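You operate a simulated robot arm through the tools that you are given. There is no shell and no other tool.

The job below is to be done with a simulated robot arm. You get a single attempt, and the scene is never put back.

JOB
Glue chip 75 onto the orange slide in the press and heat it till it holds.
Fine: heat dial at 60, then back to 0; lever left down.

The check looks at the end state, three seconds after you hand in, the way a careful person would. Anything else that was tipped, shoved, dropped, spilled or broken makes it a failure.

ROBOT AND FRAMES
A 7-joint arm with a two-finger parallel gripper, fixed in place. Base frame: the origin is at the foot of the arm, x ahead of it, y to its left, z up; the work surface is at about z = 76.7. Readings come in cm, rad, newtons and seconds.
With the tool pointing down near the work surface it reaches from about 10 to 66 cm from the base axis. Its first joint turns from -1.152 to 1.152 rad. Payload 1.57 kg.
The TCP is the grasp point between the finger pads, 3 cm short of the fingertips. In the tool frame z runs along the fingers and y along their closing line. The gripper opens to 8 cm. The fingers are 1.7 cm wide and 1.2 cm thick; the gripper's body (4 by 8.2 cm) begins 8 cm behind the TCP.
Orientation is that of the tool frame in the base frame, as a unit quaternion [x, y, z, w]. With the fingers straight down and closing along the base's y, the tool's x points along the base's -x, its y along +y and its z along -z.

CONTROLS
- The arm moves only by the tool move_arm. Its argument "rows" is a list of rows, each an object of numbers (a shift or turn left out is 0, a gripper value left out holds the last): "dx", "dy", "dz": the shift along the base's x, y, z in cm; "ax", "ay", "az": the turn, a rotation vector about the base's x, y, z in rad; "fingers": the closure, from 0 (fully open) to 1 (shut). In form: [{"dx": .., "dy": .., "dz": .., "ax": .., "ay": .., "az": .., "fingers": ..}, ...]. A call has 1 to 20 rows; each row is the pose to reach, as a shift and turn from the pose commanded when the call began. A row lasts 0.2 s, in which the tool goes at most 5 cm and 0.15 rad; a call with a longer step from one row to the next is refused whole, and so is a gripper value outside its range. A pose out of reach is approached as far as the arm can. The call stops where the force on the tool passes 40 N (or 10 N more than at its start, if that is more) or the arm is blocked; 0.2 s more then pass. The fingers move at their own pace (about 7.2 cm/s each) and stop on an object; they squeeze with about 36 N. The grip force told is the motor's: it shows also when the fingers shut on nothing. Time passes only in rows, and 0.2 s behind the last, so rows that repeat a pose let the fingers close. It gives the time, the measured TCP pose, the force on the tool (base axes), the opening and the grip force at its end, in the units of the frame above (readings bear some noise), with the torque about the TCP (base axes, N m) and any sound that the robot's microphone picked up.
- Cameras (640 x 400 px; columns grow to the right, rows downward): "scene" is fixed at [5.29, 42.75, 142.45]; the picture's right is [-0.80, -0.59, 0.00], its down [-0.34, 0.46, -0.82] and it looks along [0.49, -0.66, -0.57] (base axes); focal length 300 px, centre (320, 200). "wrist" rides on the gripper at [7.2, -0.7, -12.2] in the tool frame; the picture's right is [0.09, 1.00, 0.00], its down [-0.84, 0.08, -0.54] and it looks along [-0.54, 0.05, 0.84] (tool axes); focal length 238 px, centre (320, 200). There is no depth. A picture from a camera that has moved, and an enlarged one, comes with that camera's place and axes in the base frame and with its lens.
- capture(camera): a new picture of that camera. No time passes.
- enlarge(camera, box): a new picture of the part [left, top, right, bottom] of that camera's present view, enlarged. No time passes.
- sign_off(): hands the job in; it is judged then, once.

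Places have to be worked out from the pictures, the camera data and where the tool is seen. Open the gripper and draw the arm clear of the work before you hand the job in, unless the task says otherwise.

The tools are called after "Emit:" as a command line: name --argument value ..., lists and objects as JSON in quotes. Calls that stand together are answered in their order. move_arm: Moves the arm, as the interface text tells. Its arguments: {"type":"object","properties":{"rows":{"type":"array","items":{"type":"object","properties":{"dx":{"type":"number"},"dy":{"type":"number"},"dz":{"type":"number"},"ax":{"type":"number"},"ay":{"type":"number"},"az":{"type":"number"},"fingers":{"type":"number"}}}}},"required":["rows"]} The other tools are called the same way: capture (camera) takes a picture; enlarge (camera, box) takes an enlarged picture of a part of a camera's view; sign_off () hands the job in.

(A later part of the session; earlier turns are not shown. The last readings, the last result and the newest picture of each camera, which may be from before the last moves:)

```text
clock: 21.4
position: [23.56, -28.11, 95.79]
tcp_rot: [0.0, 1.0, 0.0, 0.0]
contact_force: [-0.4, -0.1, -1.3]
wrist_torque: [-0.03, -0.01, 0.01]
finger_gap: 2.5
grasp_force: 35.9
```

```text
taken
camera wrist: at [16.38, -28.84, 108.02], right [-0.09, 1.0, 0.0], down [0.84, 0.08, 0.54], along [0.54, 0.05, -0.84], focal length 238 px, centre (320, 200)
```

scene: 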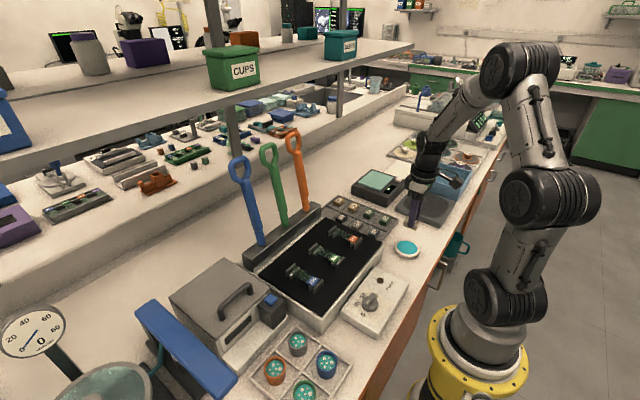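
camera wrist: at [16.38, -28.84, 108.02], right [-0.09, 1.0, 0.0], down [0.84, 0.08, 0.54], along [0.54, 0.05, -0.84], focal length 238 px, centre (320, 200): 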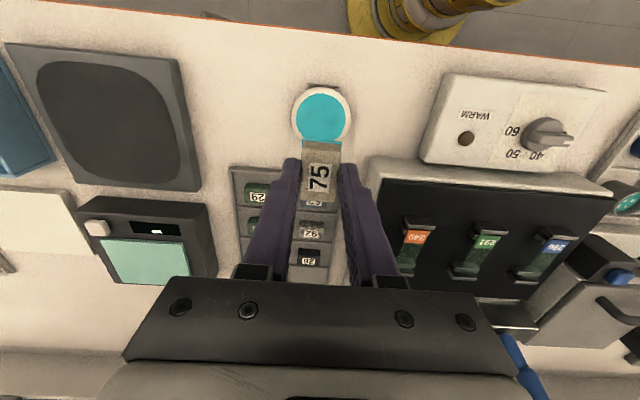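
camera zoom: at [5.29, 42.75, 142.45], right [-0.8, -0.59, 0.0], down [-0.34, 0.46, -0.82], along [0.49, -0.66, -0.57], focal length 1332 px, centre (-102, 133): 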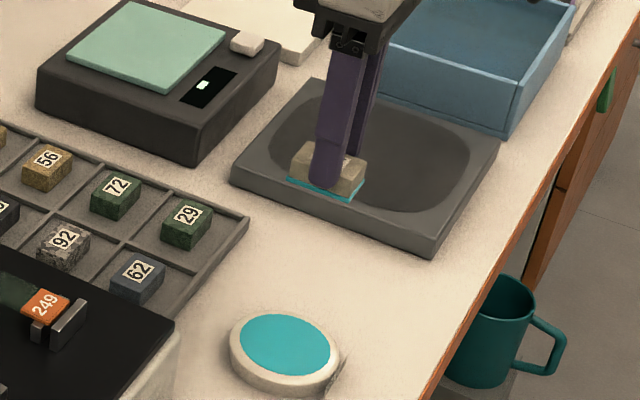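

The glue film is on the chip's underside. Now I'll carry it over the orange slide at about (39.4, -14.6), keeping yaw 0 so its long side lies along the slide.

Emit:
move_arm --rows '[{"dx": 3.5, "dy": 3, "dz": 0.5}, {"dx": 7, "dy": 6, "dz": 1}, {"dx": 10.5, "dy": 9, "dz": 1}, {"dx": 13.5, "dy": 11.5, "dz": 1}, {"dx": 15.8, "dy": 13.5, "dz": 1}, {"dx": 15.8, "dy": 13.5, "dz": 1}, {"dx": 15.8, "dy": 13.5, "dz": 1}]'

Emit:
capture --camera "wrist"

Emit:
enlarge --camera "wrist" --box '[250, 60, 390, 200]'

Emit:
enlarge --camera "scene" --box '[270, 150, 400, 280]'

```text
clock: 23.0
position: [39.41, -14.66, 96.61]
tcp_rot: [0.0, 1.0, -0.001, 0.001]
contact_force: [0.6, 0.8, -0.5]
wrist_torque: [-0.02, -0.01, -0.01]
finger_gap: 2.48
grasp_force: 36.7
```

```text
taken
camera wrist: at [32.25, -15.31, 108.89], right [-0.09, 1.0, 0.0], down [0.84, 0.08, 0.54], along [0.54, 0.05, -0.84], focal length 238 px, centre (320, 200)
```

wrist: 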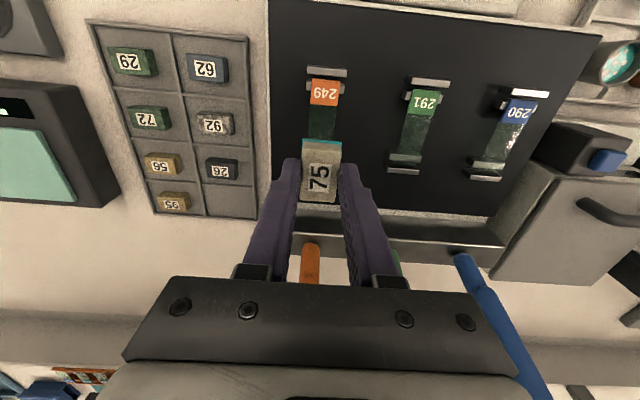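

```text
2.86 times, centred on (320, 130) of wrist
camera zoom: at [32.25, -15.31, 108.89], right [-0.09, 1.0, 0.0], down [0.84, 0.08, 0.54], along [0.54, 0.05, -0.84], focal length 681 px, centre (320, 400)
```

zoom: 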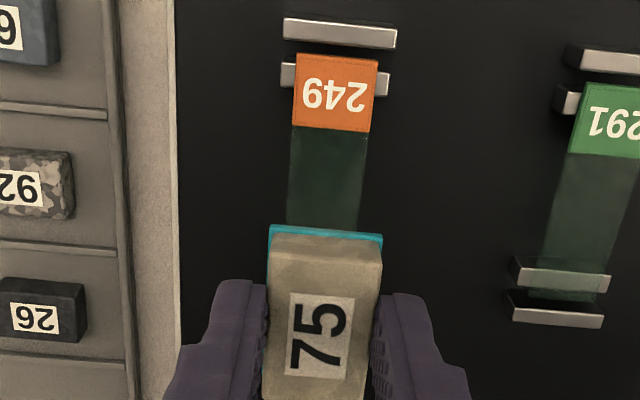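

```text
3.08 times, centred on (335, 215) of scene
camera zoom: at [5.29, 42.75, 142.45], right [-0.8, -0.59, 0.0], down [-0.34, 0.46, -0.82], along [0.49, -0.66, -0.57], focal length 922 px, centre (274, 154)
```

zoom: 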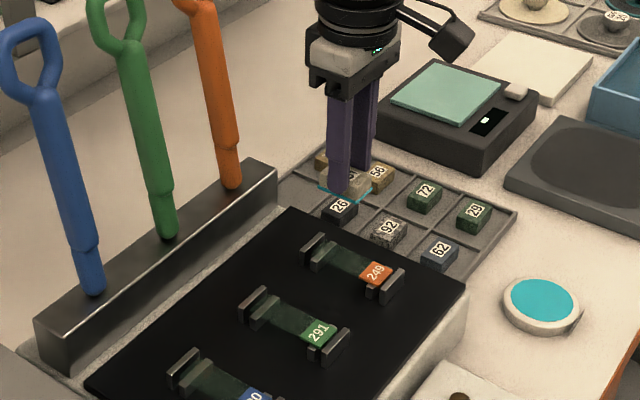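

The slide's centreline lies about 0.15 cm to +y of the tool and its clear glass centre is about x = 39.5. I'll shift by (+0.1, +0.15) and lower partway.

Emit:
move_arm --rows '[{"dx": 0.1, "dy": 0.15, "dz": -1.5}, {"dx": 0.1, "dy": 0.15, "dz": -3.5}, {"dx": 0.1, "dy": 0.15, "dz": -5}, {"dx": 0.1, "dy": 0.15, "dz": -5}]'

Emit:
enlarge --camera "wrist" --box '[260, 70, 380, 190]'

Emit:
enlarge --camera "scene" --box '[305, 190, 380, 260]'

```text
clock: 24.0
position: [39.5, -14.21, 91.76]
tcp_rot: [0.0, 1.0, 0.0, 0.0]
contact_force: [0.3, 0.6, -0.6]
wrist_torque: [-0.01, 0.0, 0.03]
finger_gap: 2.48
grasp_force: 36.2
```

```text
3.33 times, centred on (320, 130) of wrist
camera zoom: at [32.39, -14.88, 104.03], right [-0.09, 1.0, 0.0], down [0.84, 0.08, 0.54], along [0.54, 0.05, -0.84], focal length 794 px, centre (320, 433)
```

zoom: 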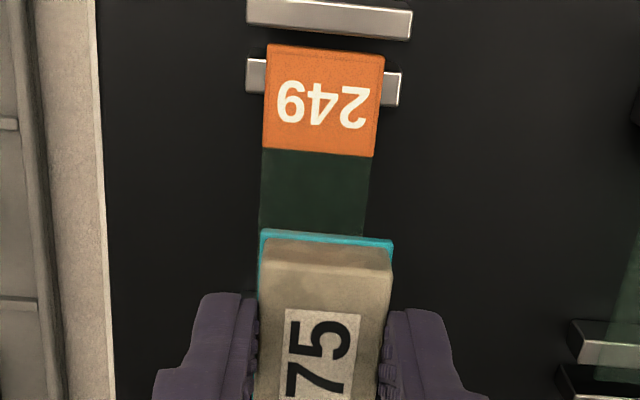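

```text
5.71 times, centred on (342, 225) of scene
camera zoom: at [5.29, 42.75, 142.45], right [-0.8, -0.59, 0.0], down [-0.34, 0.46, -0.82], along [0.49, -0.66, -0.57], focal length 1713 px, centre (191, 57)
```

zoom: 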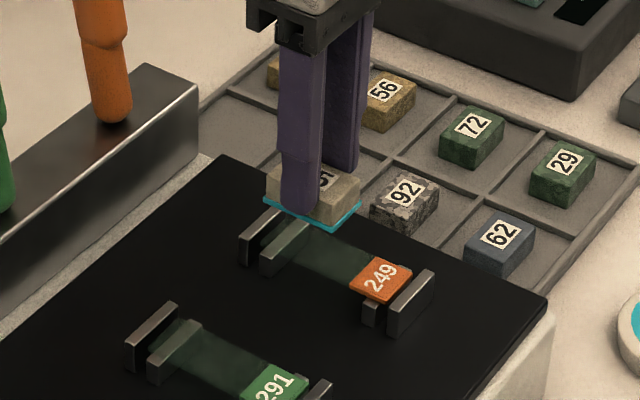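

The move overshot in y: in this view the slide's centreline is about 0.36 cm to -y of the chip. I'll correct that and come down another centimetre.

Emit:
move_arm --rows '[{"dx": -0.1, "dy": -0.3}, {"dx": -0.1, "dy": -0.35, "dz": -0.5}, {"dx": -0.1, "dy": -0.35, "dz": -1.0}, {"dx": -0.1, "dy": -0.35, "dz": -1.0}]'

Emit:
enlarge --camera "wrist" --box '[260, 70, 380, 190]'

Emit:
enlarge --camera "scene" --box '[305, 190, 380, 260]'

```text
clock: 25.0
position: [39.48, -14.68, 90.74]
tcp_rot: [0.0, 1.0, 0.0, 0.0]
contact_force: [-0.1, -0.6, -0.5]
wrist_torque: [-0.01, -0.01, 0.01]
finger_gap: 2.48
grasp_force: 36.1
```

```text
3.33 times, centred on (320, 130) of wrist
camera zoom: at [32.34, -15.38, 102.98], right [-0.09, 1.0, 0.0], down [0.84, 0.08, 0.54], along [0.54, 0.05, -0.84], focal length 794 px, centre (320, 433)
```

zoom: 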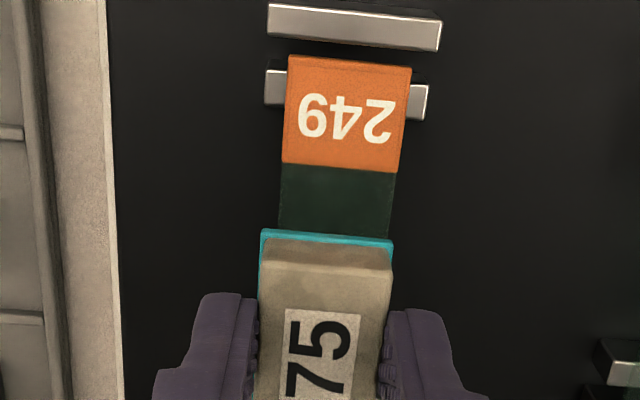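

```text
5.71 times, centred on (342, 225) of scene
camera zoom: at [5.29, 42.75, 142.45], right [-0.8, -0.59, 0.0], down [-0.34, 0.46, -0.82], along [0.49, -0.66, -0.57], focal length 1713 px, centre (191, 57)
```

zoom: 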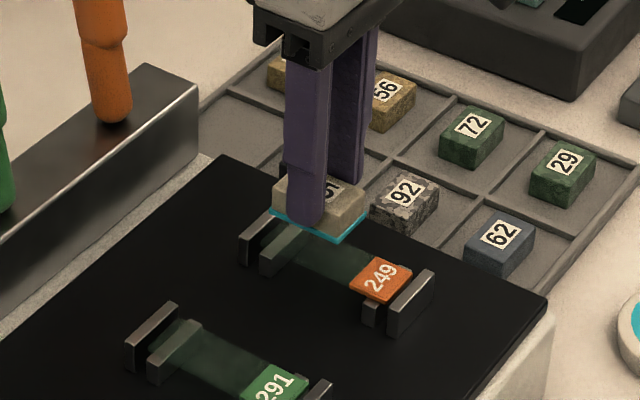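

Now the slide's centreline is about 0.2 cm to +y of the chip and the chip is about 0.15 cm too far in x. Correcting with a small move at the same height.

Emit:
move_arm --rows '[{"dx": -0.08, "dy": 0.1}, {"dx": -0.15, "dy": 0.2}, {"dx": -0.15, "dy": 0.2}, {"dx": -0.15, "dy": 0.2}]'

Emit:
enlarge --camera "wrist" --box '[260, 70, 380, 190]'

```text
clock: 26.0
position: [39.26, -14.62, 90.75]
tcp_rot: [0.0, 1.0, -0.001, 0.0]
contact_force: [-0.5, 0.5, -0.3]
wrist_torque: [0.03, -0.01, -0.02]
finger_gap: 2.5
grasp_force: 35.6
```

```text
3.33 times, centred on (320, 130) of wrist
camera zoom: at [32.16, -15.21, 102.95], right [-0.09, 1.0, 0.0], down [0.84, 0.08, 0.54], along [0.54, 0.05, -0.84], focal length 794 px, centre (320, 433)
```

zoom: 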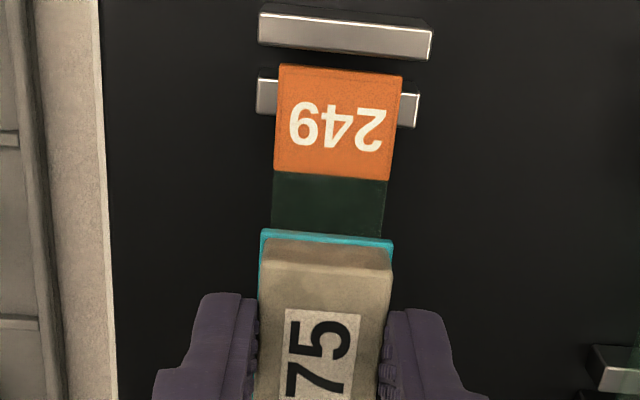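

Aligned within about 0.05 cm now, with the chip centred on the clear glass. Descending most of the remaining gap.

Emit:
move_arm --rows '[{"dz": -0.4}, {"dz": -0.8}, {"dz": -1.0}, {"dz": -1.0}]'

Emit:
enlarge --camera "wrist" --box '[260, 80, 380, 200]'

Emit:
enlarge --camera "scene" --box '[320, 205, 370, 250]'

```text
clock: 27.0
position: [39.28, -14.56, 89.76]
tcp_rot: [0.0, 1.0, 0.0, 0.0]
contact_force: [-0.4, -0.5, -0.7]
wrist_torque: [0.01, -0.01, 0.0]
finger_gap: 2.52
grasp_force: 36.3
```

```text
3.33 times, centred on (320, 140) of wrist
camera zoom: at [32.13, -15.16, 101.96], right [-0.09, 1.0, 0.0], down [0.84, 0.08, 0.54], along [0.54, 0.05, -0.84], focal length 794 px, centre (320, 400)
```

zoom: 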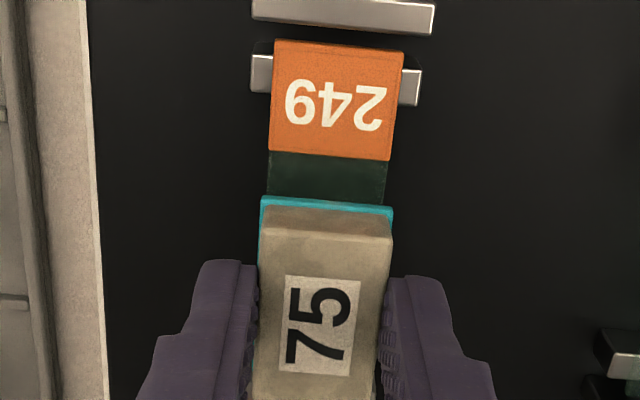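

```text
8.89 times, centred on (345, 228) of scene
camera zoom: at [5.29, 42.75, 142.45], right [-0.8, -0.59, 0.0], down [-0.34, 0.46, -0.82], along [0.49, -0.66, -0.57], focal length 2664 px, centre (98, -44)
```

zoom: 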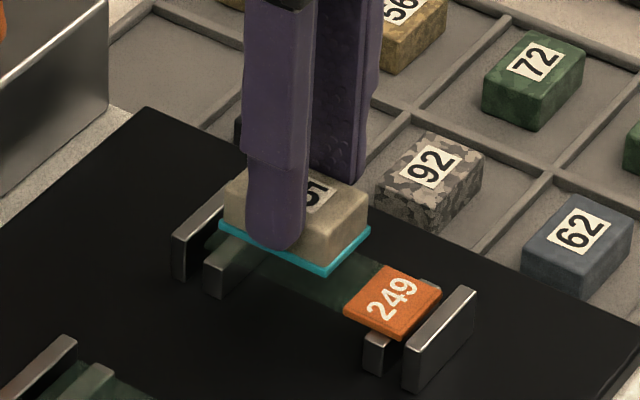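

Alignment is still good and there's a small gap left. Easing down 0.4 cm.

Emit:
move_arm --rows '[{"dz": -0.15}, {"dz": -0.3}, {"dz": -0.4}, {"dz": -0.4}]'

Emit:
enlarge --camera "wrist" --box '[260, 80, 380, 200]'

Emit:
enlarge --camera "scene" --box '[320, 205, 370, 250]'

```text
clock: 28.0
position: [39.35, -14.54, 89.22]
tcp_rot: [0.0, 1.0, 0.001, 0.0]
contact_force: [0.3, -0.7, -0.1]
wrist_torque: [0.01, 0.02, -0.02]
finger_gap: 2.5
grasp_force: 36.4
```

```text
3.33 times, centred on (320, 140) of wrist
camera zoom: at [32.15, -15.2, 101.52], right [-0.09, 1.0, 0.0], down [0.84, 0.08, 0.54], along [0.54, 0.05, -0.84], focal length 794 px, centre (320, 400)
```

zoom: 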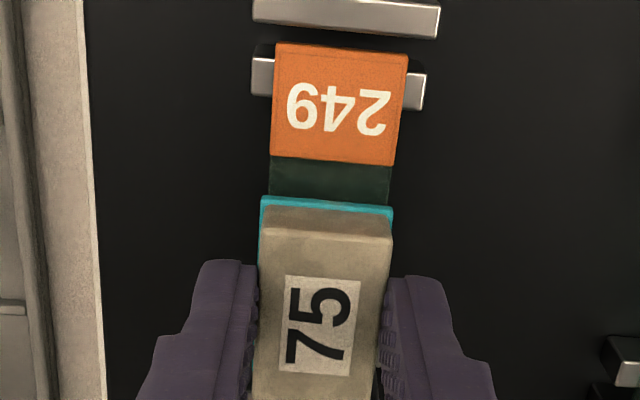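

```text
8.89 times, centred on (345, 228) of scene
camera zoom: at [5.29, 42.75, 142.45], right [-0.8, -0.59, 0.0], down [-0.34, 0.46, -0.82], along [0.49, -0.66, -0.57], focal length 2664 px, centre (98, -44)
```

zoom: 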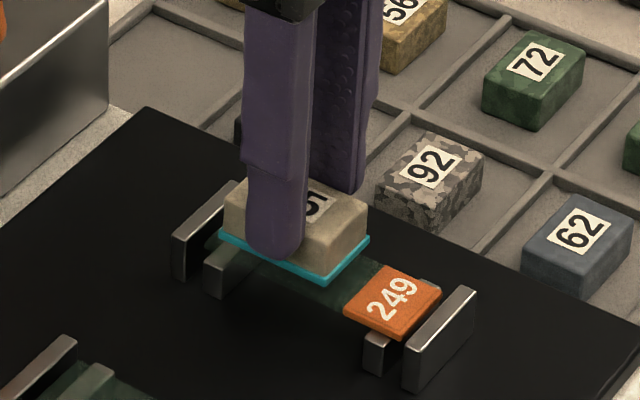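

Nearly down. A further 0.2 cm, checking for contact.

Emit:
move_arm --rows '[{"dz": -0.1}, {"dz": -0.2}, {"dz": -0.2}]'

Emit:
enlarge --camera "scene" --box '[320, 205, 370, 250]'

Emit:
enlarge --camera "wrist" --box '[260, 80, 380, 200]'

```text
clock: 28.8
position: [39.24, -14.53, 89.23]
tcp_rot: [0.0, 1.0, 0.001, -0.001]
contact_force: [-0.4, 0.3, 0.0]
wrist_torque: [0.01, -0.02, -0.01]
finger_gap: 2.51
grasp_force: 36.2
```

```text
8.89 times, centred on (345, 228) of scene
camera zoom: at [5.29, 42.75, 142.45], right [-0.8, -0.59, 0.0], down [-0.34, 0.46, -0.82], along [0.49, -0.66, -0.57], focal length 2664 px, centre (98, -44)
```

zoom: 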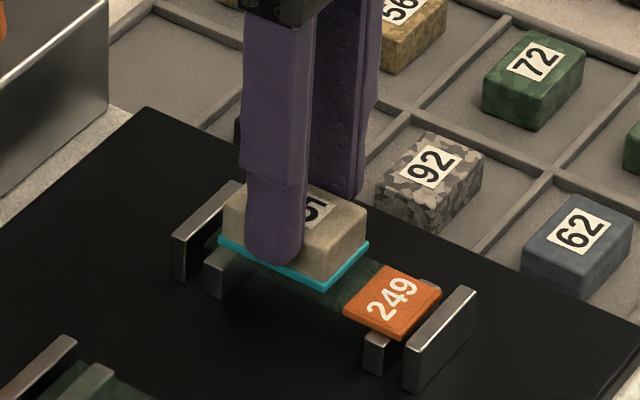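

```text
3.33 times, centred on (320, 140) of wrist
camera zoom: at [32.11, -15.11, 101.36], right [-0.09, 1.0, 0.0], down [0.84, 0.08, 0.54], along [0.54, 0.05, -0.84], focal length 794 px, centre (320, 400)
```

zoom: 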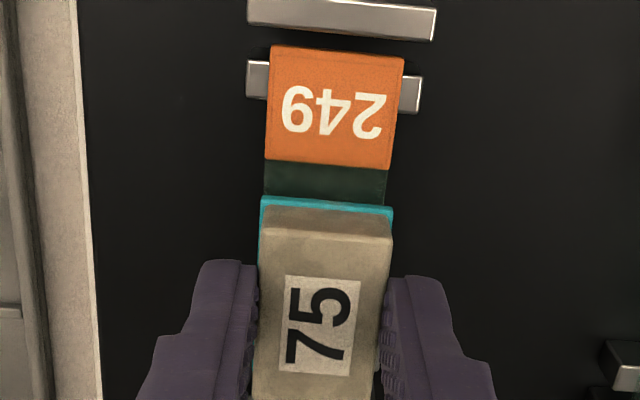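

No contact yet; another 0.2 cm.

Emit:
move_arm --rows '[{"dz": -0.1}, {"dz": -0.2}, {"dz": -0.2}]'

Emit:
enlarge --camera "scene" --box '[320, 205, 370, 250]'

Emit:
enlarge --camera "wrist" --box '[260, 80, 380, 200]'

```text
clock: 29.6
position: [39.19, -14.52, 88.98]
tcp_rot: [-0.001, 1.0, 0.0, 0.0]
contact_force: [0.4, -0.3, -0.6]
wrist_torque: [0.0, 0.06, 0.02]
finger_gap: 2.5
grasp_force: 36.1
```

```text
8.89 times, centred on (345, 228) of scene
camera zoom: at [5.29, 42.75, 142.45], right [-0.8, -0.59, 0.0], down [-0.34, 0.46, -0.82], along [0.49, -0.66, -0.57], focal length 2664 px, centre (98, -44)
```

zoom: 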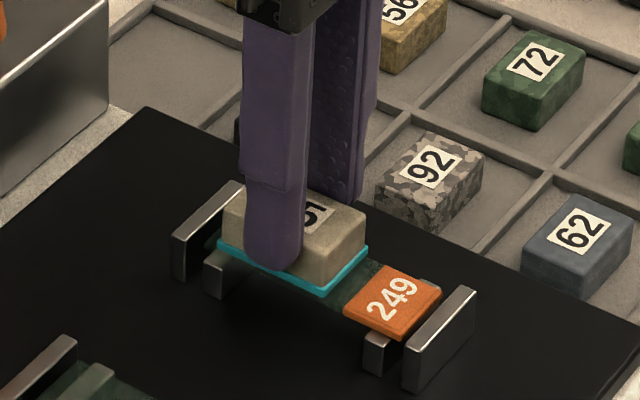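

```text
3.33 times, centred on (320, 140) of wrist
camera zoom: at [32.13, -15.1, 101.15], right [-0.09, 1.0, 0.0], down [0.84, 0.08, 0.54], along [0.54, 0.05, -0.84], focal length 794 px, centre (320, 400)
```

zoom: 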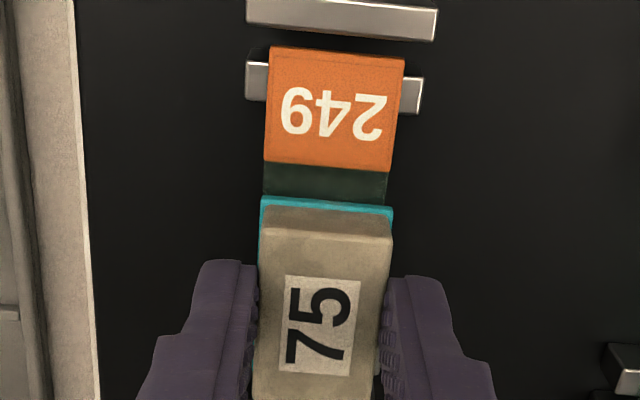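

Very close; another 0.15 cm.

Emit:
move_arm --rows '[{"dz": -0.08}, {"dz": -0.15}, {"dz": -0.15}]'

Emit:
enlarge --camera "scene" --box '[320, 205, 370, 250]'

Emit:
enlarge --camera "wrist" --box '[260, 80, 380, 200]'

```text
clock: 30.4
position: [39.31, -14.41, 88.76]
tcp_rot: [0.001, 1.0, 0.0, 0.0]
contact_force: [0.1, 1.0, 1.4]
wrist_torque: [0.03, 0.01, 0.03]
finger_gap: 2.51
grasp_force: 36.3
```

```text
8.89 times, centred on (345, 228) of scene
camera zoom: at [5.29, 42.75, 142.45], right [-0.8, -0.59, 0.0], down [-0.34, 0.46, -0.82], along [0.49, -0.66, -0.57], focal length 2664 px, centre (98, -44)
```

zoom: 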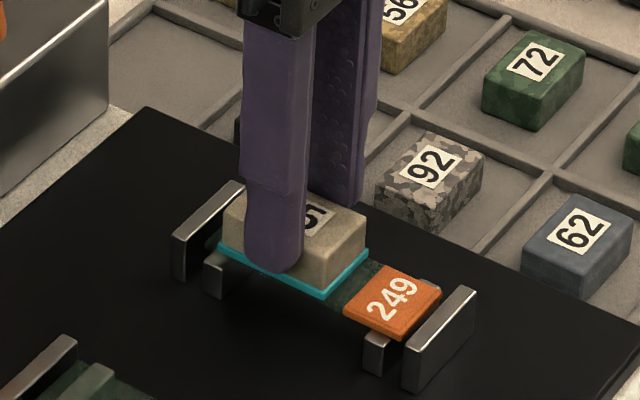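

```text
3.33 times, centred on (320, 140) of wrist
camera zoom: at [32.09, -15.08, 101.05], right [-0.09, 1.0, 0.0], down [0.84, 0.08, 0.54], along [0.54, 0.05, -0.84], focal length 794 px, centre (320, 400)
```

zoom: 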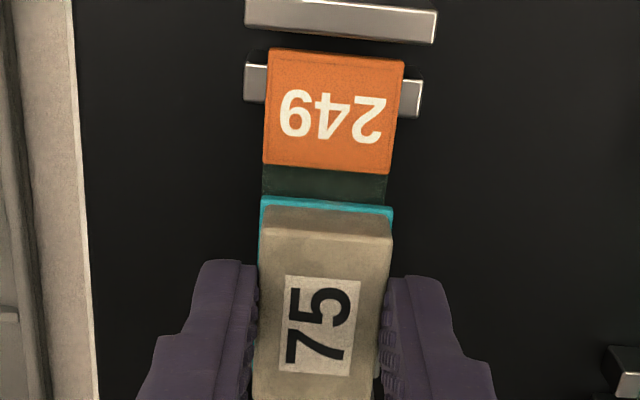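

Light contact is beginning (about 1.4 N). One more 0.1 cm for a firm seat.

Emit:
move_arm --rows '[{"dz": -0.05}, {"dz": -0.1}, {"dz": -0.1}]'

Emit:
enlarge --camera "scene" --box '[320, 205, 370, 250]'

```text
clock: 31.2
position: [39.26, -14.54, 88.72]
tcp_rot: [0.0, 1.0, -0.001, 0.002]
contact_force: [-1.2, 2.5, 12.3]
wrist_torque: [0.08, 0.01, -0.01]
finger_gap: 2.49
grasp_force: 36.2
```

```text
8.89 times, centred on (345, 228) of scene
camera zoom: at [5.28, 42.76, 142.45], right [-0.8, -0.59, 0.0], down [-0.34, 0.46, -0.82], along [0.49, -0.66, -0.57], focal length 2664 px, centre (98, -44)
```

zoom: 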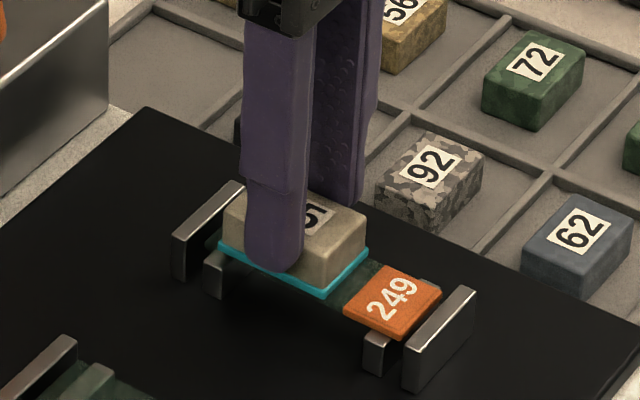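

Firm contact at 12 N with the chip seated. I'll ease the pressure off slightly, open the fingers a little, and rise straight up.

Emit:
move_arm --rows '[{"dz": 0.07}, {"dz": 0.07, "fingers": 0.65}, {"dz": 0.07, "fingers": 0.5}, {"dz": 0.07, "fingers": 0.5}, {"dz": 0.07, "fingers": 0.5}]'

Emit:
enlarge --camera "scene" --box '[320, 205, 370, 250]'

Emit:
enlarge --camera "wrist" --box '[260, 80, 380, 200]'

```text
clock: 32.4
position: [39.25, -14.43, 88.68]
tcp_rot: [0.0, 1.0, 0.001, 0.0]
contact_force: [-0.7, -0.8, 0.4]
wrist_torque: [0.0, 0.0, 0.03]
finger_gap: 3.98
grasp_force: 0.1
```

```text
8.89 times, centred on (345, 228) of scene
camera zoom: at [5.29, 42.75, 142.45], right [-0.8, -0.59, 0.0], down [-0.34, 0.46, -0.82], along [0.49, -0.66, -0.57], focal length 2664 px, centre (98, -44)
```

zoom: 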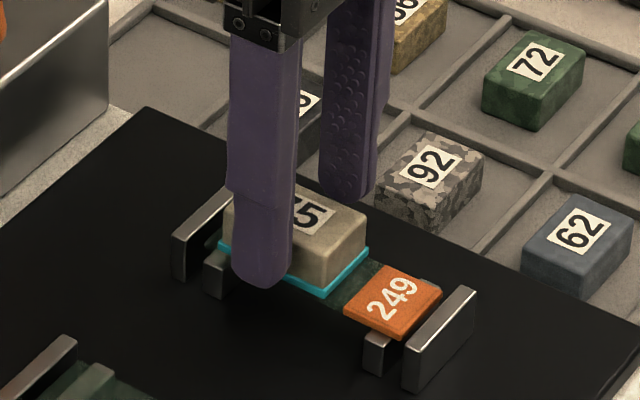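

```text
3.33 times, centred on (320, 140) of wrist
camera zoom: at [32.09, -15.11, 100.98], right [-0.09, 1.0, 0.0], down [0.84, 0.08, 0.54], along [0.54, 0.05, -0.84], focal length 794 px, centre (320, 400)
```

zoom: 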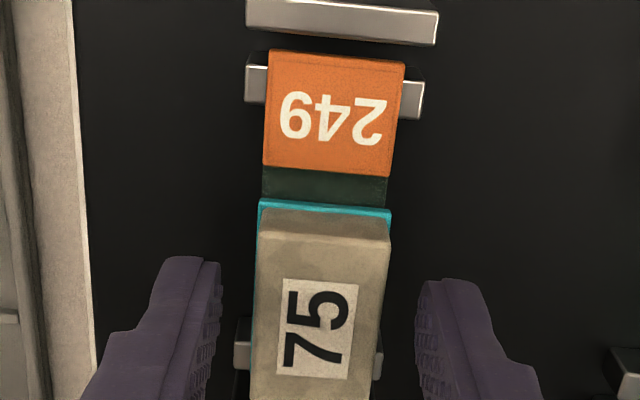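

Chip 75 sits squared on the slide. Rising straight up clear and then looking at the result and the lever.

Emit:
move_arm --rows '[{"dz": 1}, {"dz": 3}, {"dz": 7}, {"dz": 11}, {"dx": -2, "dz": 15}, {"dx": -6, "dz": 18}, {"dx": -10, "dz": 20}, {"dx": -10, "dz": 20}]'

Emit:
capture --camera "wrist"

Emit:
capture --camera "scene"

Emit:
enlarge --camera "scene" --box '[270, 115, 390, 260]'

Emit:
enlarge --camera "scene" --box '[315, 205, 375, 255]'

```text
clock: 34.2
position: [29.02, -14.43, 108.92]
tcp_rot: [0.001, 1.0, 0.0, 0.0]
contact_force: [0.4, 0.5, -0.6]
wrist_torque: [0.02, 0.04, 0.0]
finger_gap: 4.0
grasp_force: 0.2
```

```text
taken
camera wrist: at [21.95, -15.08, 121.21], right [-0.09, 1.0, 0.0], down [0.84, 0.08, 0.54], along [0.54, 0.05, -0.84], focal length 238 px, centre (320, 200)
```

wrist: 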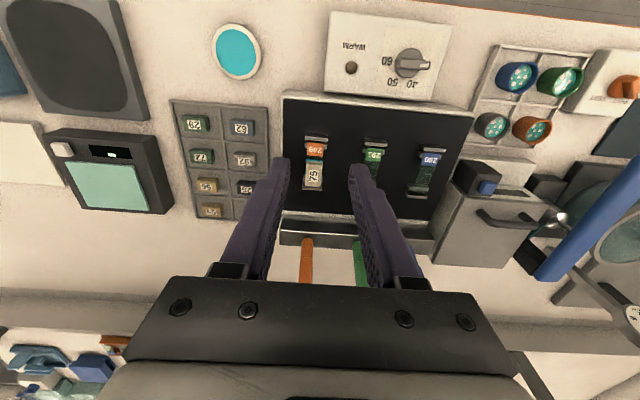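

```text
taken
```

scene: 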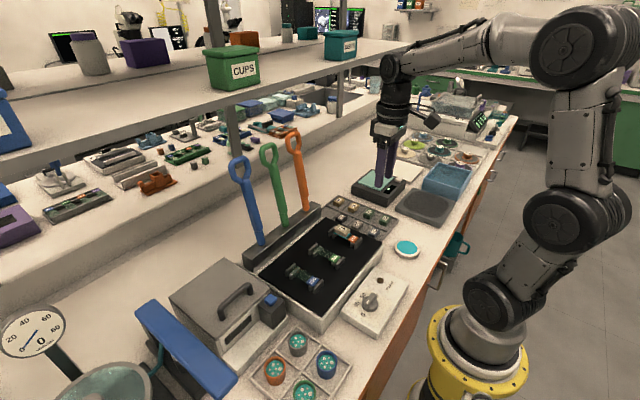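

```text
2.76 times, centred on (330, 188) of scene
camera zoom: at [5.29, 42.75, 142.45], right [-0.8, -0.59, 0.0], down [-0.34, 0.46, -0.82], along [0.49, -0.66, -0.57], focal length 827 px, centre (292, 234)
```

zoom: 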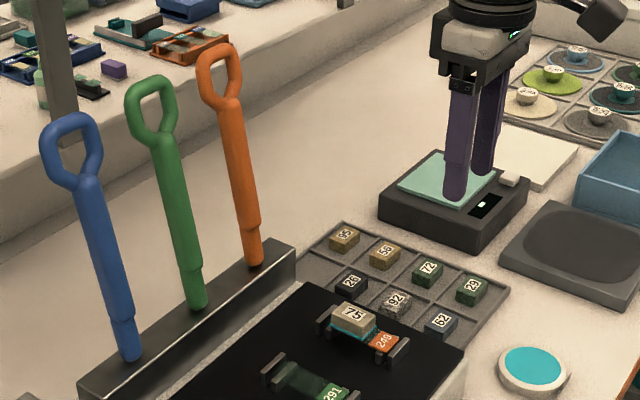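

```text
8.00 times, centred on (345, 230) of scene
camera zoom: at [5.29, 42.75, 142.45], right [-0.8, -0.59, 0.0], down [-0.34, 0.46, -0.82], along [0.49, -0.66, -0.57], focal length 2398 px, centre (120, -40)
```

zoom: 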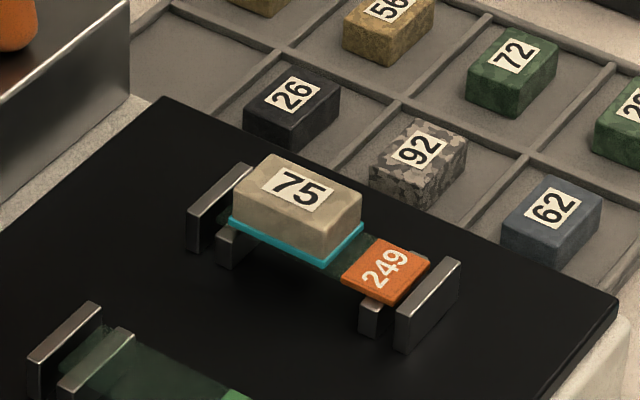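

Chip 75 sits cleanly on the glass of slide 249. Next is the orange lever, which runs from about (52.6, -14.5, 87.6) to (56.5, -14.5, 112.6). I'll close the fingers and pass above the loop to its far side, so I can push it over towards the plate.

Emit:
move_arm --rows '[{"dz": 4, "fingers": 1.0}, {"dz": 8}, {"dz": 12.5}, {"dx": 4, "dz": 12.5}, {"dx": 8, "dz": 12.5}, {"dx": 12, "dz": 12.5}, {"dx": 16, "dz": 12.5}, {"dx": 20, "dz": 12.5}, {"dx": 23, "dz": 12.5}, {"dx": 23, "dz": 12.5}]'

Emit:
capture --camera "wrist"

Emit:
capture --camera "scene"

```text
clock: 36.4
position: [50.74, -14.08, 119.9]
tcp_rot: [0.0, 1.0, -0.001, 0.001]
contact_force: [0.1, 0.0, 0.0]
wrist_torque: [0.02, 0.01, 0.01]
finger_gap: 0.01
grasp_force: 21.0
out of reach, approached as far as the arm can: row 9, 10
```

```text
taken
camera wrist: at [43.57, -14.72, 132.08], right [-0.09, 1.0, 0.0], down [0.84, 0.08, 0.54], along [0.54, 0.05, -0.84], focal length 238 px, centre (320, 200)
```

wrist: 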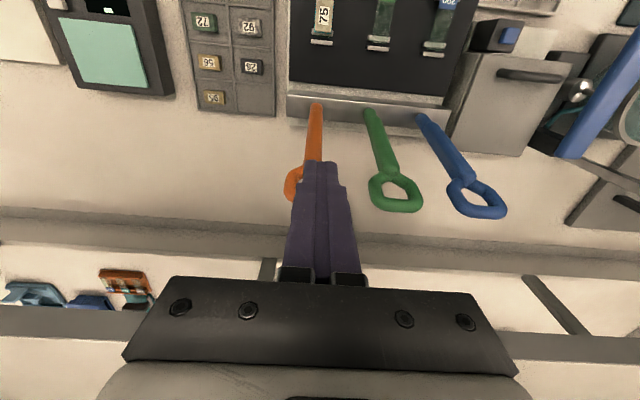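

```text
taken
```

scene: 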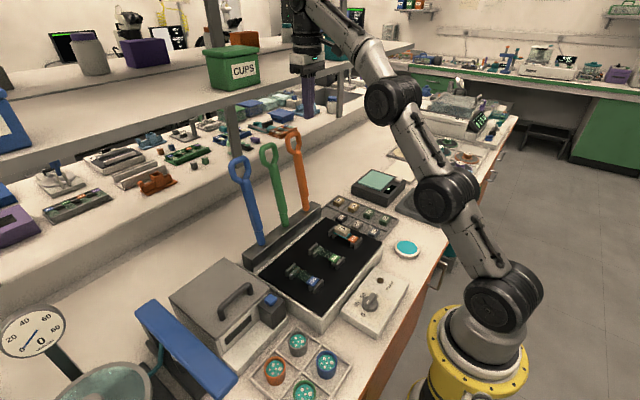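

The arm can't get over the top of the lever from here (about 53 cm reach at this height). Instead I'll grip the loop from its two sides with the fingers closing along y, so first I'll back off with open fingers to measure the loop and pivot.

Emit:
move_arm --rows '[{"dx": -4, "fingers": 0.0}, {"dx": -8}, {"dx": -12}, {"dx": -12}, {"dx": -12}]'

Emit:
capture --camera "wrist"

Emit:
enlarge --camera "wrist" --box '[240, 110, 400, 270]'

Emit:
enlarge --camera "scene" --box '[270, 115, 340, 225]'

```text
clock: 37.6
position: [39.07, -14.03, 120.14]
tcp_rot: [0.0, 1.0, 0.0, 0.0]
contact_force: [-0.2, 0.4, -0.2]
wrist_torque: [0.01, 0.02, -0.01]
finger_gap: 7.99
grasp_force: 0.0
```

```text
taken
camera wrist: at [31.9, -14.71, 132.23], right [-0.09, 1.0, 0.0], down [0.84, 0.08, 0.54], along [0.54, 0.05, -0.84], focal length 238 px, centre (320, 200)
```

wrist: 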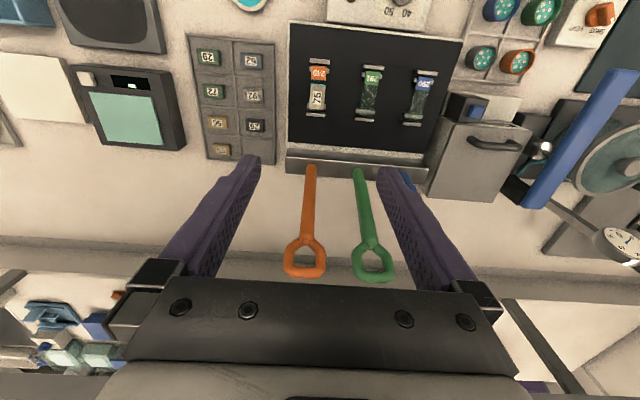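

```text
2.50 times, centred on (320, 190) of wrist
camera zoom: at [31.9, -14.71, 132.23], right [-0.09, 1.0, 0.0], down [0.84, 0.08, 0.54], along [0.54, 0.05, -0.84], focal length 596 px, centre (320, 225)
```

zoom: 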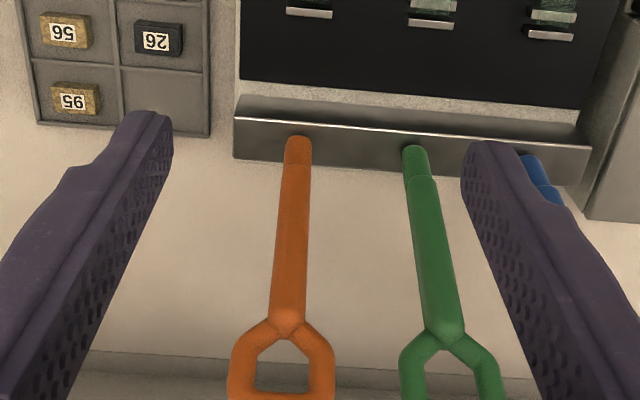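

```text
3.64 times, centred on (305, 170) of scene
camera zoom: at [5.29, 42.75, 142.45], right [-0.8, -0.59, 0.0], down [-0.34, 0.46, -0.82], along [0.49, -0.66, -0.57], focal length 1090 px, centre (374, 309)
```

zoom: 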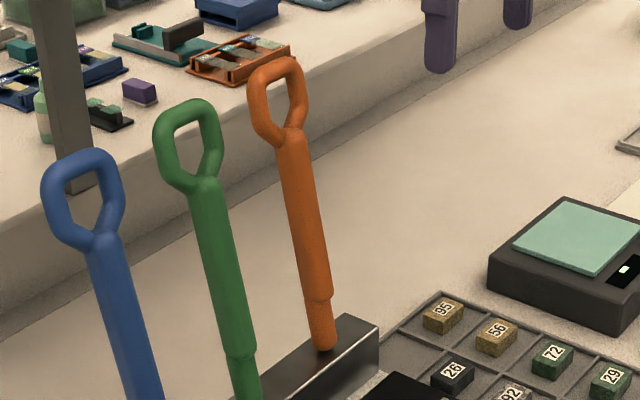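

The loop is about 5.8 cm wide, centred near (55.8, -14.45, 110.3), leaning back about 0.15 rad, with the pivot near (52.4, 87.3). I'll tilt the tool slightly forward and move to a pre-grasp in front of the loop with the fingers open.

Emit:
move_arm --rows '[{"dx": 3, "dy": -0.2, "dz": -3, "ay": -0.12, "fingers": 0}, {"dx": 6, "dy": -0.43, "dz": -6, "ay": -0.24}, {"dx": 8, "dy": -0.43, "dz": -8.8, "ay": -0.35}, {"dx": 8, "dy": -0.43, "dz": -8.8, "ay": -0.35}, {"dx": 8, "dy": -0.43, "dz": -8.8, "ay": -0.35}]'

Emit:
capture --camera "wrist"

Emit:
enlarge --camera "scene" --box '[250, 70, 390, 220]'

```text
clock: 38.8
position: [46.66, -14.55, 111.2]
tcp_rot: [-0.001, 0.985, 0.0, 0.174]
contact_force: [-0.1, 0.2, -0.5]
wrist_torque: [0.0, -0.05, -0.01]
finger_gap: 7.98
grasp_force: 0.0
```

```text
taken
camera wrist: at [35.89, -15.24, 120.33], right [-0.09, 1.0, -0.03], down [0.6, 0.08, 0.8], along [0.8, 0.05, -0.6], focal length 238 px, centre (320, 200)
```

wrist: 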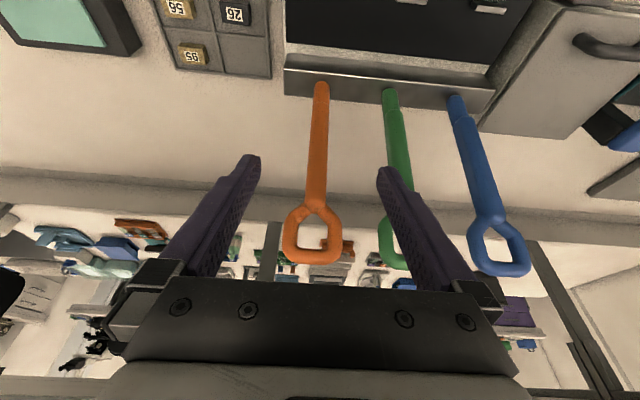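

```text
2.67 times, centred on (320, 145) of scene
camera zoom: at [5.29, 42.75, 142.45], right [-0.8, -0.59, 0.0], down [-0.34, 0.46, -0.82], along [0.49, -0.66, -0.57], focal length 799 px, centre (320, 347)
```

zoom: 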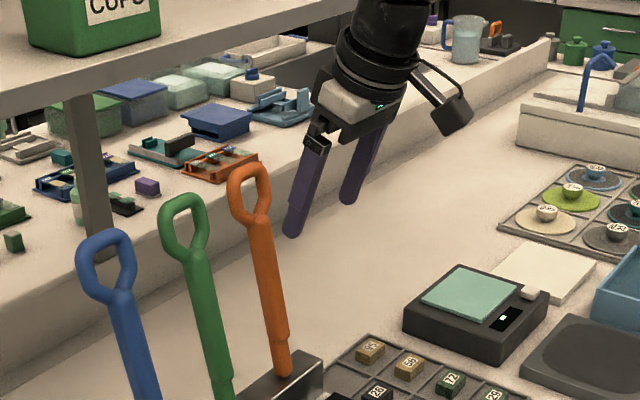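

The loop sits midway between the open fingers. Moving straight forward to bring the pads around it.

Emit:
move_arm --rows '[{"dx": 2.5, "dy": -0.05}, {"dx": 5, "dy": -0.05}, {"dx": 7, "dy": -0.05}, {"dx": 8.6, "dy": -0.05}, {"dx": 8.6, "dy": -0.05}]'

Emit:
capture --camera "wrist"

Emit:
enlarge --camera "scene" --box '[250, 70, 390, 220]'

```text
clock: 40.0
position: [55.25, -14.67, 111.17]
tcp_rot: [0.0, 0.985, -0.001, 0.175]
contact_force: [-0.1, 0.2, 0.5]
wrist_torque: [-0.03, -0.02, -0.02]
finger_gap: 7.98
grasp_force: 0.1
```

```text
taken
camera wrist: at [44.37, -15.31, 120.15], right [-0.09, 1.0, -0.03], down [0.6, 0.08, 0.8], along [0.8, 0.05, -0.6], focal length 238 px, centre (320, 200)
```

wrist: 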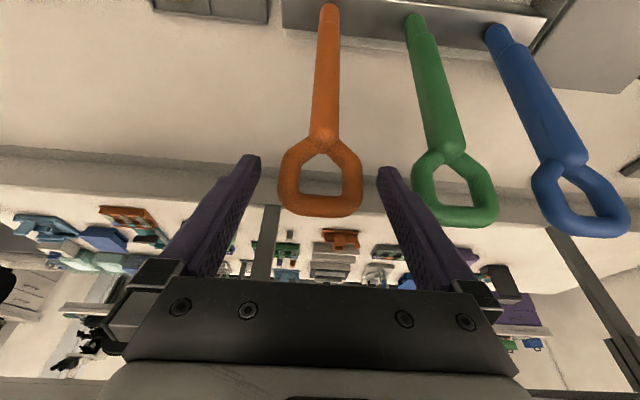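

```text
2.67 times, centred on (320, 145) of scene
camera zoom: at [5.29, 42.75, 142.45], right [-0.8, -0.59, 0.0], down [-0.34, 0.46, -0.82], along [0.49, -0.66, -0.57], focal length 799 px, centre (320, 347)
```

zoom: 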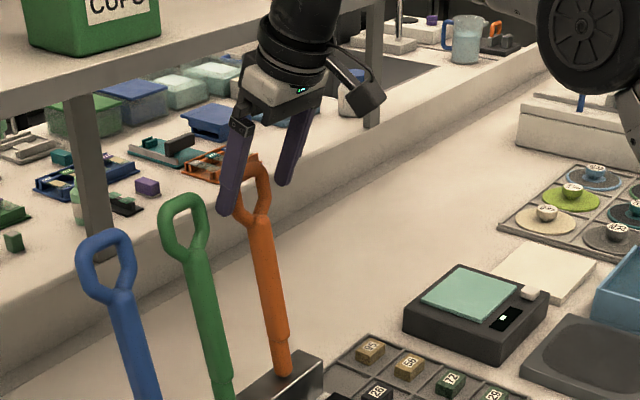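

The loop lies between the pads but close to the tips; I'll nudge 0.7 cm forward and down, then close on its sides.

Emit:
move_arm --rows '[{"dx": 0.35, "dz": -0.35}, {"dx": 0.65, "dz": -0.7}, {"dx": 0.65, "dz": -0.7}, {"dx": 0.65, "dz": -0.7, "fingers": 0.2}, {"dx": 0.65, "dz": -0.7, "fingers": 1.0}, {"dx": 0.65, "dz": -0.7, "fingers": 1.0}, {"dx": 0.65, "dz": -0.7, "fingers": 1.0}]'

Emit:
capture --camera "wrist"

Emit:
enlarge --camera "scene" --box '[250, 70, 390, 220]'

```text
clock: 41.6
position: [56.0, -14.53, 110.44]
tcp_rot: [0.0, 0.985, 0.002, 0.174]
contact_force: [0.6, 10.3, -0.5]
wrist_torque: [1.16, -0.05, 0.22]
finger_gap: 5.78
grasp_force: 45.1
```

```text
taken
camera wrist: at [45.08, -15.22, 119.43], right [-0.09, 1.0, -0.03], down [0.6, 0.08, 0.8], along [0.79, 0.05, -0.6], focal length 238 px, centre (320, 200)
```

wrist: 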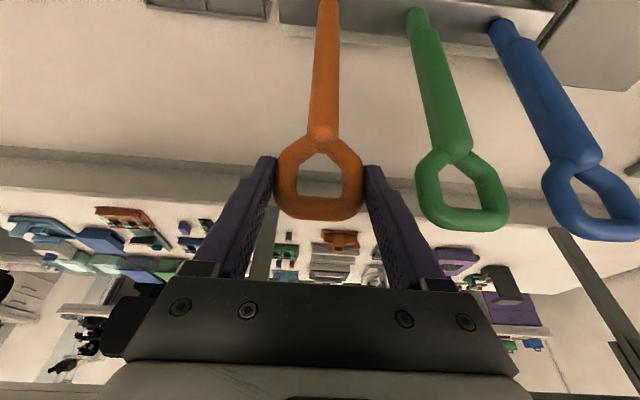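

```text
2.67 times, centred on (320, 145) of scene
camera zoom: at [5.29, 42.78, 142.44], right [-0.8, -0.59, 0.0], down [-0.34, 0.46, -0.82], along [0.49, -0.66, -0.57], focal length 799 px, centre (320, 347)
```

zoom: 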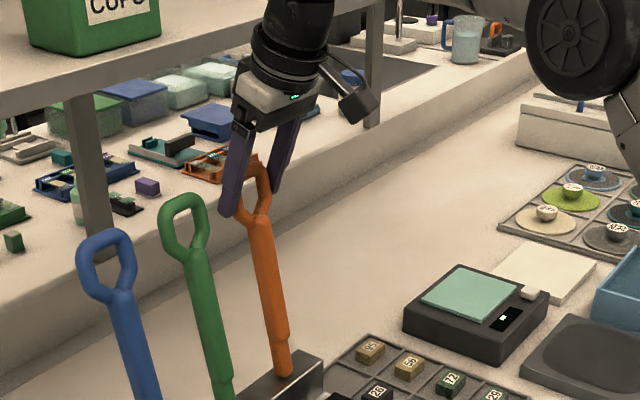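

Gripping the loop at 5.78 cm, with about 10 N of sideways load, which I'll relieve by moving 0.12 cm to +y. Then I'll start pulling the lever along its arc about the pivot.

Emit:
move_arm --rows '[{"dy": 0.06}, {"dy": 0.12}, {"dx": -0.5, "dy": 0.12, "dz": 0.08}, {"dx": -1.2, "dy": 0.12, "dz": 0.2}, {"dx": -2, "dy": 0.12, "dz": 0.28}, {"dx": -2, "dy": 0.12, "dz": 0.28}]'

Emit:
enlarge --camera "scene" --box '[230, 70, 390, 250]'

```text
clock: 43.0
position: [54.05, -14.47, 110.73]
tcp_rot: [0.0, 0.985, 0.0, 0.175]
contact_force: [6.7, -3.5, -7.5]
wrist_torque: [0.95, -1.37, -0.6]
finger_gap: 5.77
grasp_force: 44.3
```

```text
2.22 times, centred on (310, 160) of scene
camera zoom: at [5.32, 42.73, 142.46], right [-0.8, -0.59, 0.0], down [-0.34, 0.46, -0.82], along [0.49, -0.66, -0.57], focal length 666 px, centre (342, 289)
```

zoom: 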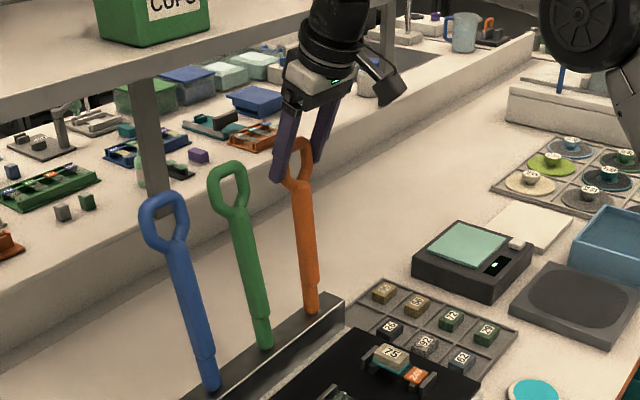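

The lever follows with about 7 N; the downward pull says I'm a little high on the arc, so I'll keep the next stretch slightly lower.

Emit:
move_arm --rows '[{"dx": -0.7, "dz": -0.1}, {"dx": -1.5, "dz": -0.12}, {"dx": -2.4, "dz": -0.15}, {"dx": -3.4, "dz": -0.2}, {"dx": -4.4, "dz": -0.3}, {"dx": -4.4, "dz": -0.3}]'

Emit:
enlarge --camera "scene" --box '[230, 70, 390, 250]'

Emit:
capture --camera "wrist"

```text
clock: 44.4
position: [49.4, -14.42, 110.53]
tcp_rot: [0.001, 0.984, -0.001, 0.175]
contact_force: [3.9, -5.5, 9.5]
wrist_torque: [0.92, -1.4, -0.18]
finger_gap: 5.78
grasp_force: 44.8
```

```text
2.22 times, centred on (310, 160) of scene
camera zoom: at [5.29, 42.73, 142.46], right [-0.8, -0.59, 0.0], down [-0.34, 0.46, -0.82], along [0.49, -0.66, -0.57], focal length 666 px, centre (342, 289)
```

zoom: 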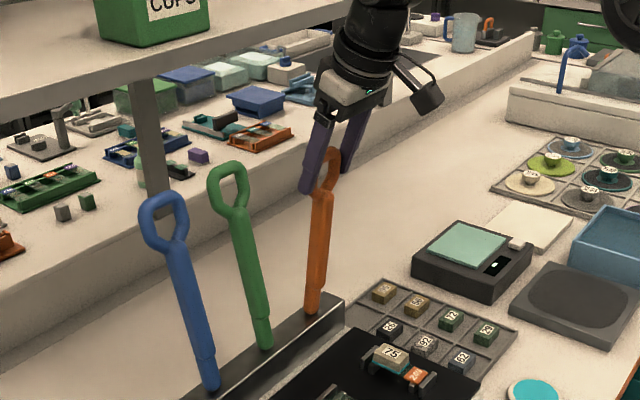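

```text
taken
camera wrist: at [38.59, -15.16, 119.53], right [-0.09, 1.0, -0.03], down [0.6, 0.08, 0.8], along [0.8, 0.05, -0.6], focal length 238 px, centre (320, 200)
```

wrist: 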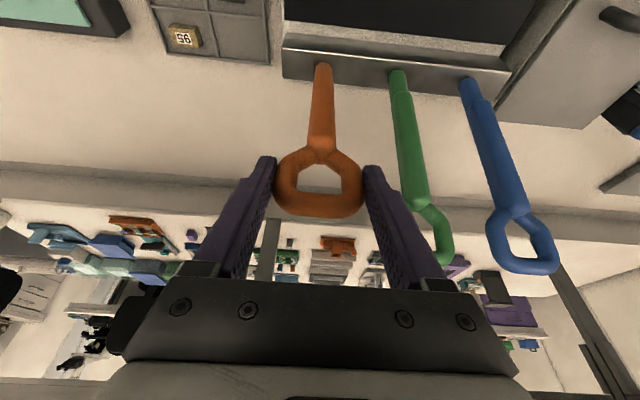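

The load flips to slightly upward, so I'm now a touch low; refitting the arc (centre about (51.9, 88.7), radius 22) and continuing down along it with a small -y relief.

Emit:
move_arm --rows '[{"dx": -0.7, "dy": -0.06, "dz": 0.05}, {"dx": -1.8, "dy": -0.06, "dz": -0.15}, {"dx": -2.96, "dy": -0.06, "dz": -0.45}, {"dx": -4.0, "dy": -0.06, "dz": -0.75}, {"dx": -5.0, "dy": -0.06, "dz": -1.1}, {"dx": -5.0, "dy": -0.06, "dz": -1.1}]'

Emit:
enlarge --camera "scene" --box '[230, 70, 390, 250]'

Emit:
capture --camera "wrist"

```text
clock: 45.8
position: [44.52, -14.54, 109.19]
tcp_rot: [-0.001, 0.985, 0.001, 0.174]
contact_force: [5.3, 2.0, 1.6]
wrist_torque: [1.24, -1.4, 0.18]
finger_gap: 5.79
grasp_force: 44.6
```

```text
2.22 times, centred on (310, 160) of scene
camera zoom: at [5.3, 42.75, 142.45], right [-0.8, -0.59, 0.0], down [-0.34, 0.46, -0.82], along [0.49, -0.66, -0.57], focal length 666 px, centre (342, 289)
```

zoom: 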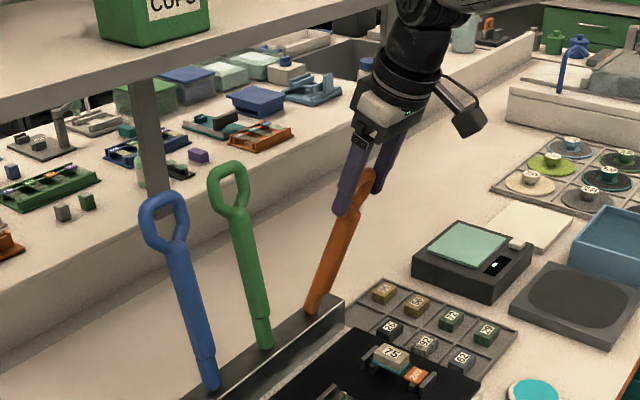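

```text
taken
camera wrist: at [33.76, -15.19, 118.29], right [-0.09, 1.0, -0.03], down [0.6, 0.08, 0.8], along [0.8, 0.05, -0.6], focal length 238 px, centre (320, 200)
```

wrist: 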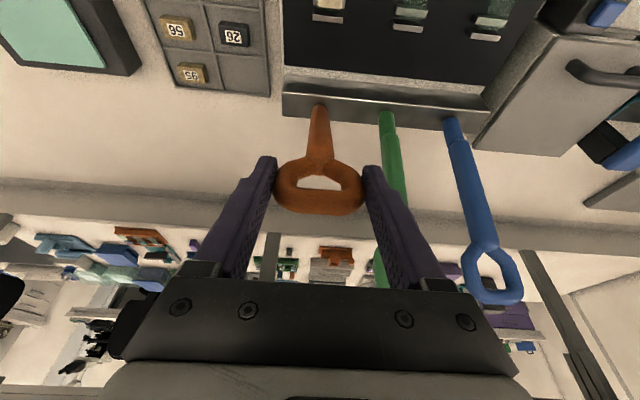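

The loads are small and the lever is at about 20° past upright. Continuing along the arc.

Emit:
move_arm --rows '[{"dx": -0.8, "dz": -0.23}, {"dx": -1.55, "dz": -0.49}, {"dx": -2.35, "dz": -0.86}, {"dx": -3.12, "dz": -1.27}, {"dx": -3.84, "dz": -1.67}, {"dx": -4.53, "dz": -2.11}, {"dx": -5.2, "dz": -2.57}, {"dx": -5.87, "dz": -3.06}, {"dx": -5.87, "dz": -3.06}]'

Emit:
enlarge --camera "scene" --box '[230, 70, 390, 250]'

Emit:
capture --camera "wrist"

```text
clock: 47.8
position: [38.83, -14.68, 106.37]
tcp_rot: [0.0, 0.985, 0.0, 0.175]
contact_force: [5.0, 6.2, 0.3]
wrist_torque: [0.87, -1.22, 0.51]
finger_gap: 5.73
grasp_force: 44.8
```

```text
2.22 times, centred on (310, 160) of scene
camera zoom: at [5.3, 42.76, 142.45], right [-0.8, -0.59, 0.0], down [-0.34, 0.46, -0.82], along [0.49, -0.66, -0.57], focal length 666 px, centre (342, 289)
```

zoom: 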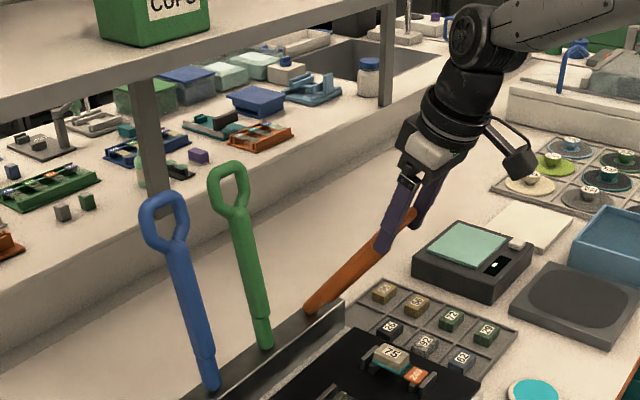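

```text
taken
camera wrist: at [27.99, -15.2, 115.34], right [-0.09, 1.0, -0.03], down [0.6, 0.08, 0.8], along [0.8, 0.05, -0.6], focal length 238 px, centre (320, 200)
```

wrist: 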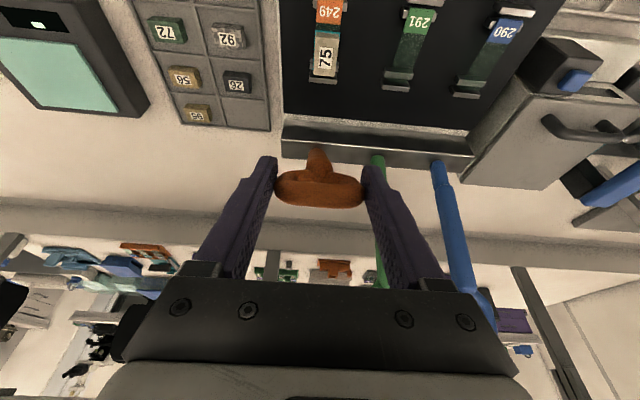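

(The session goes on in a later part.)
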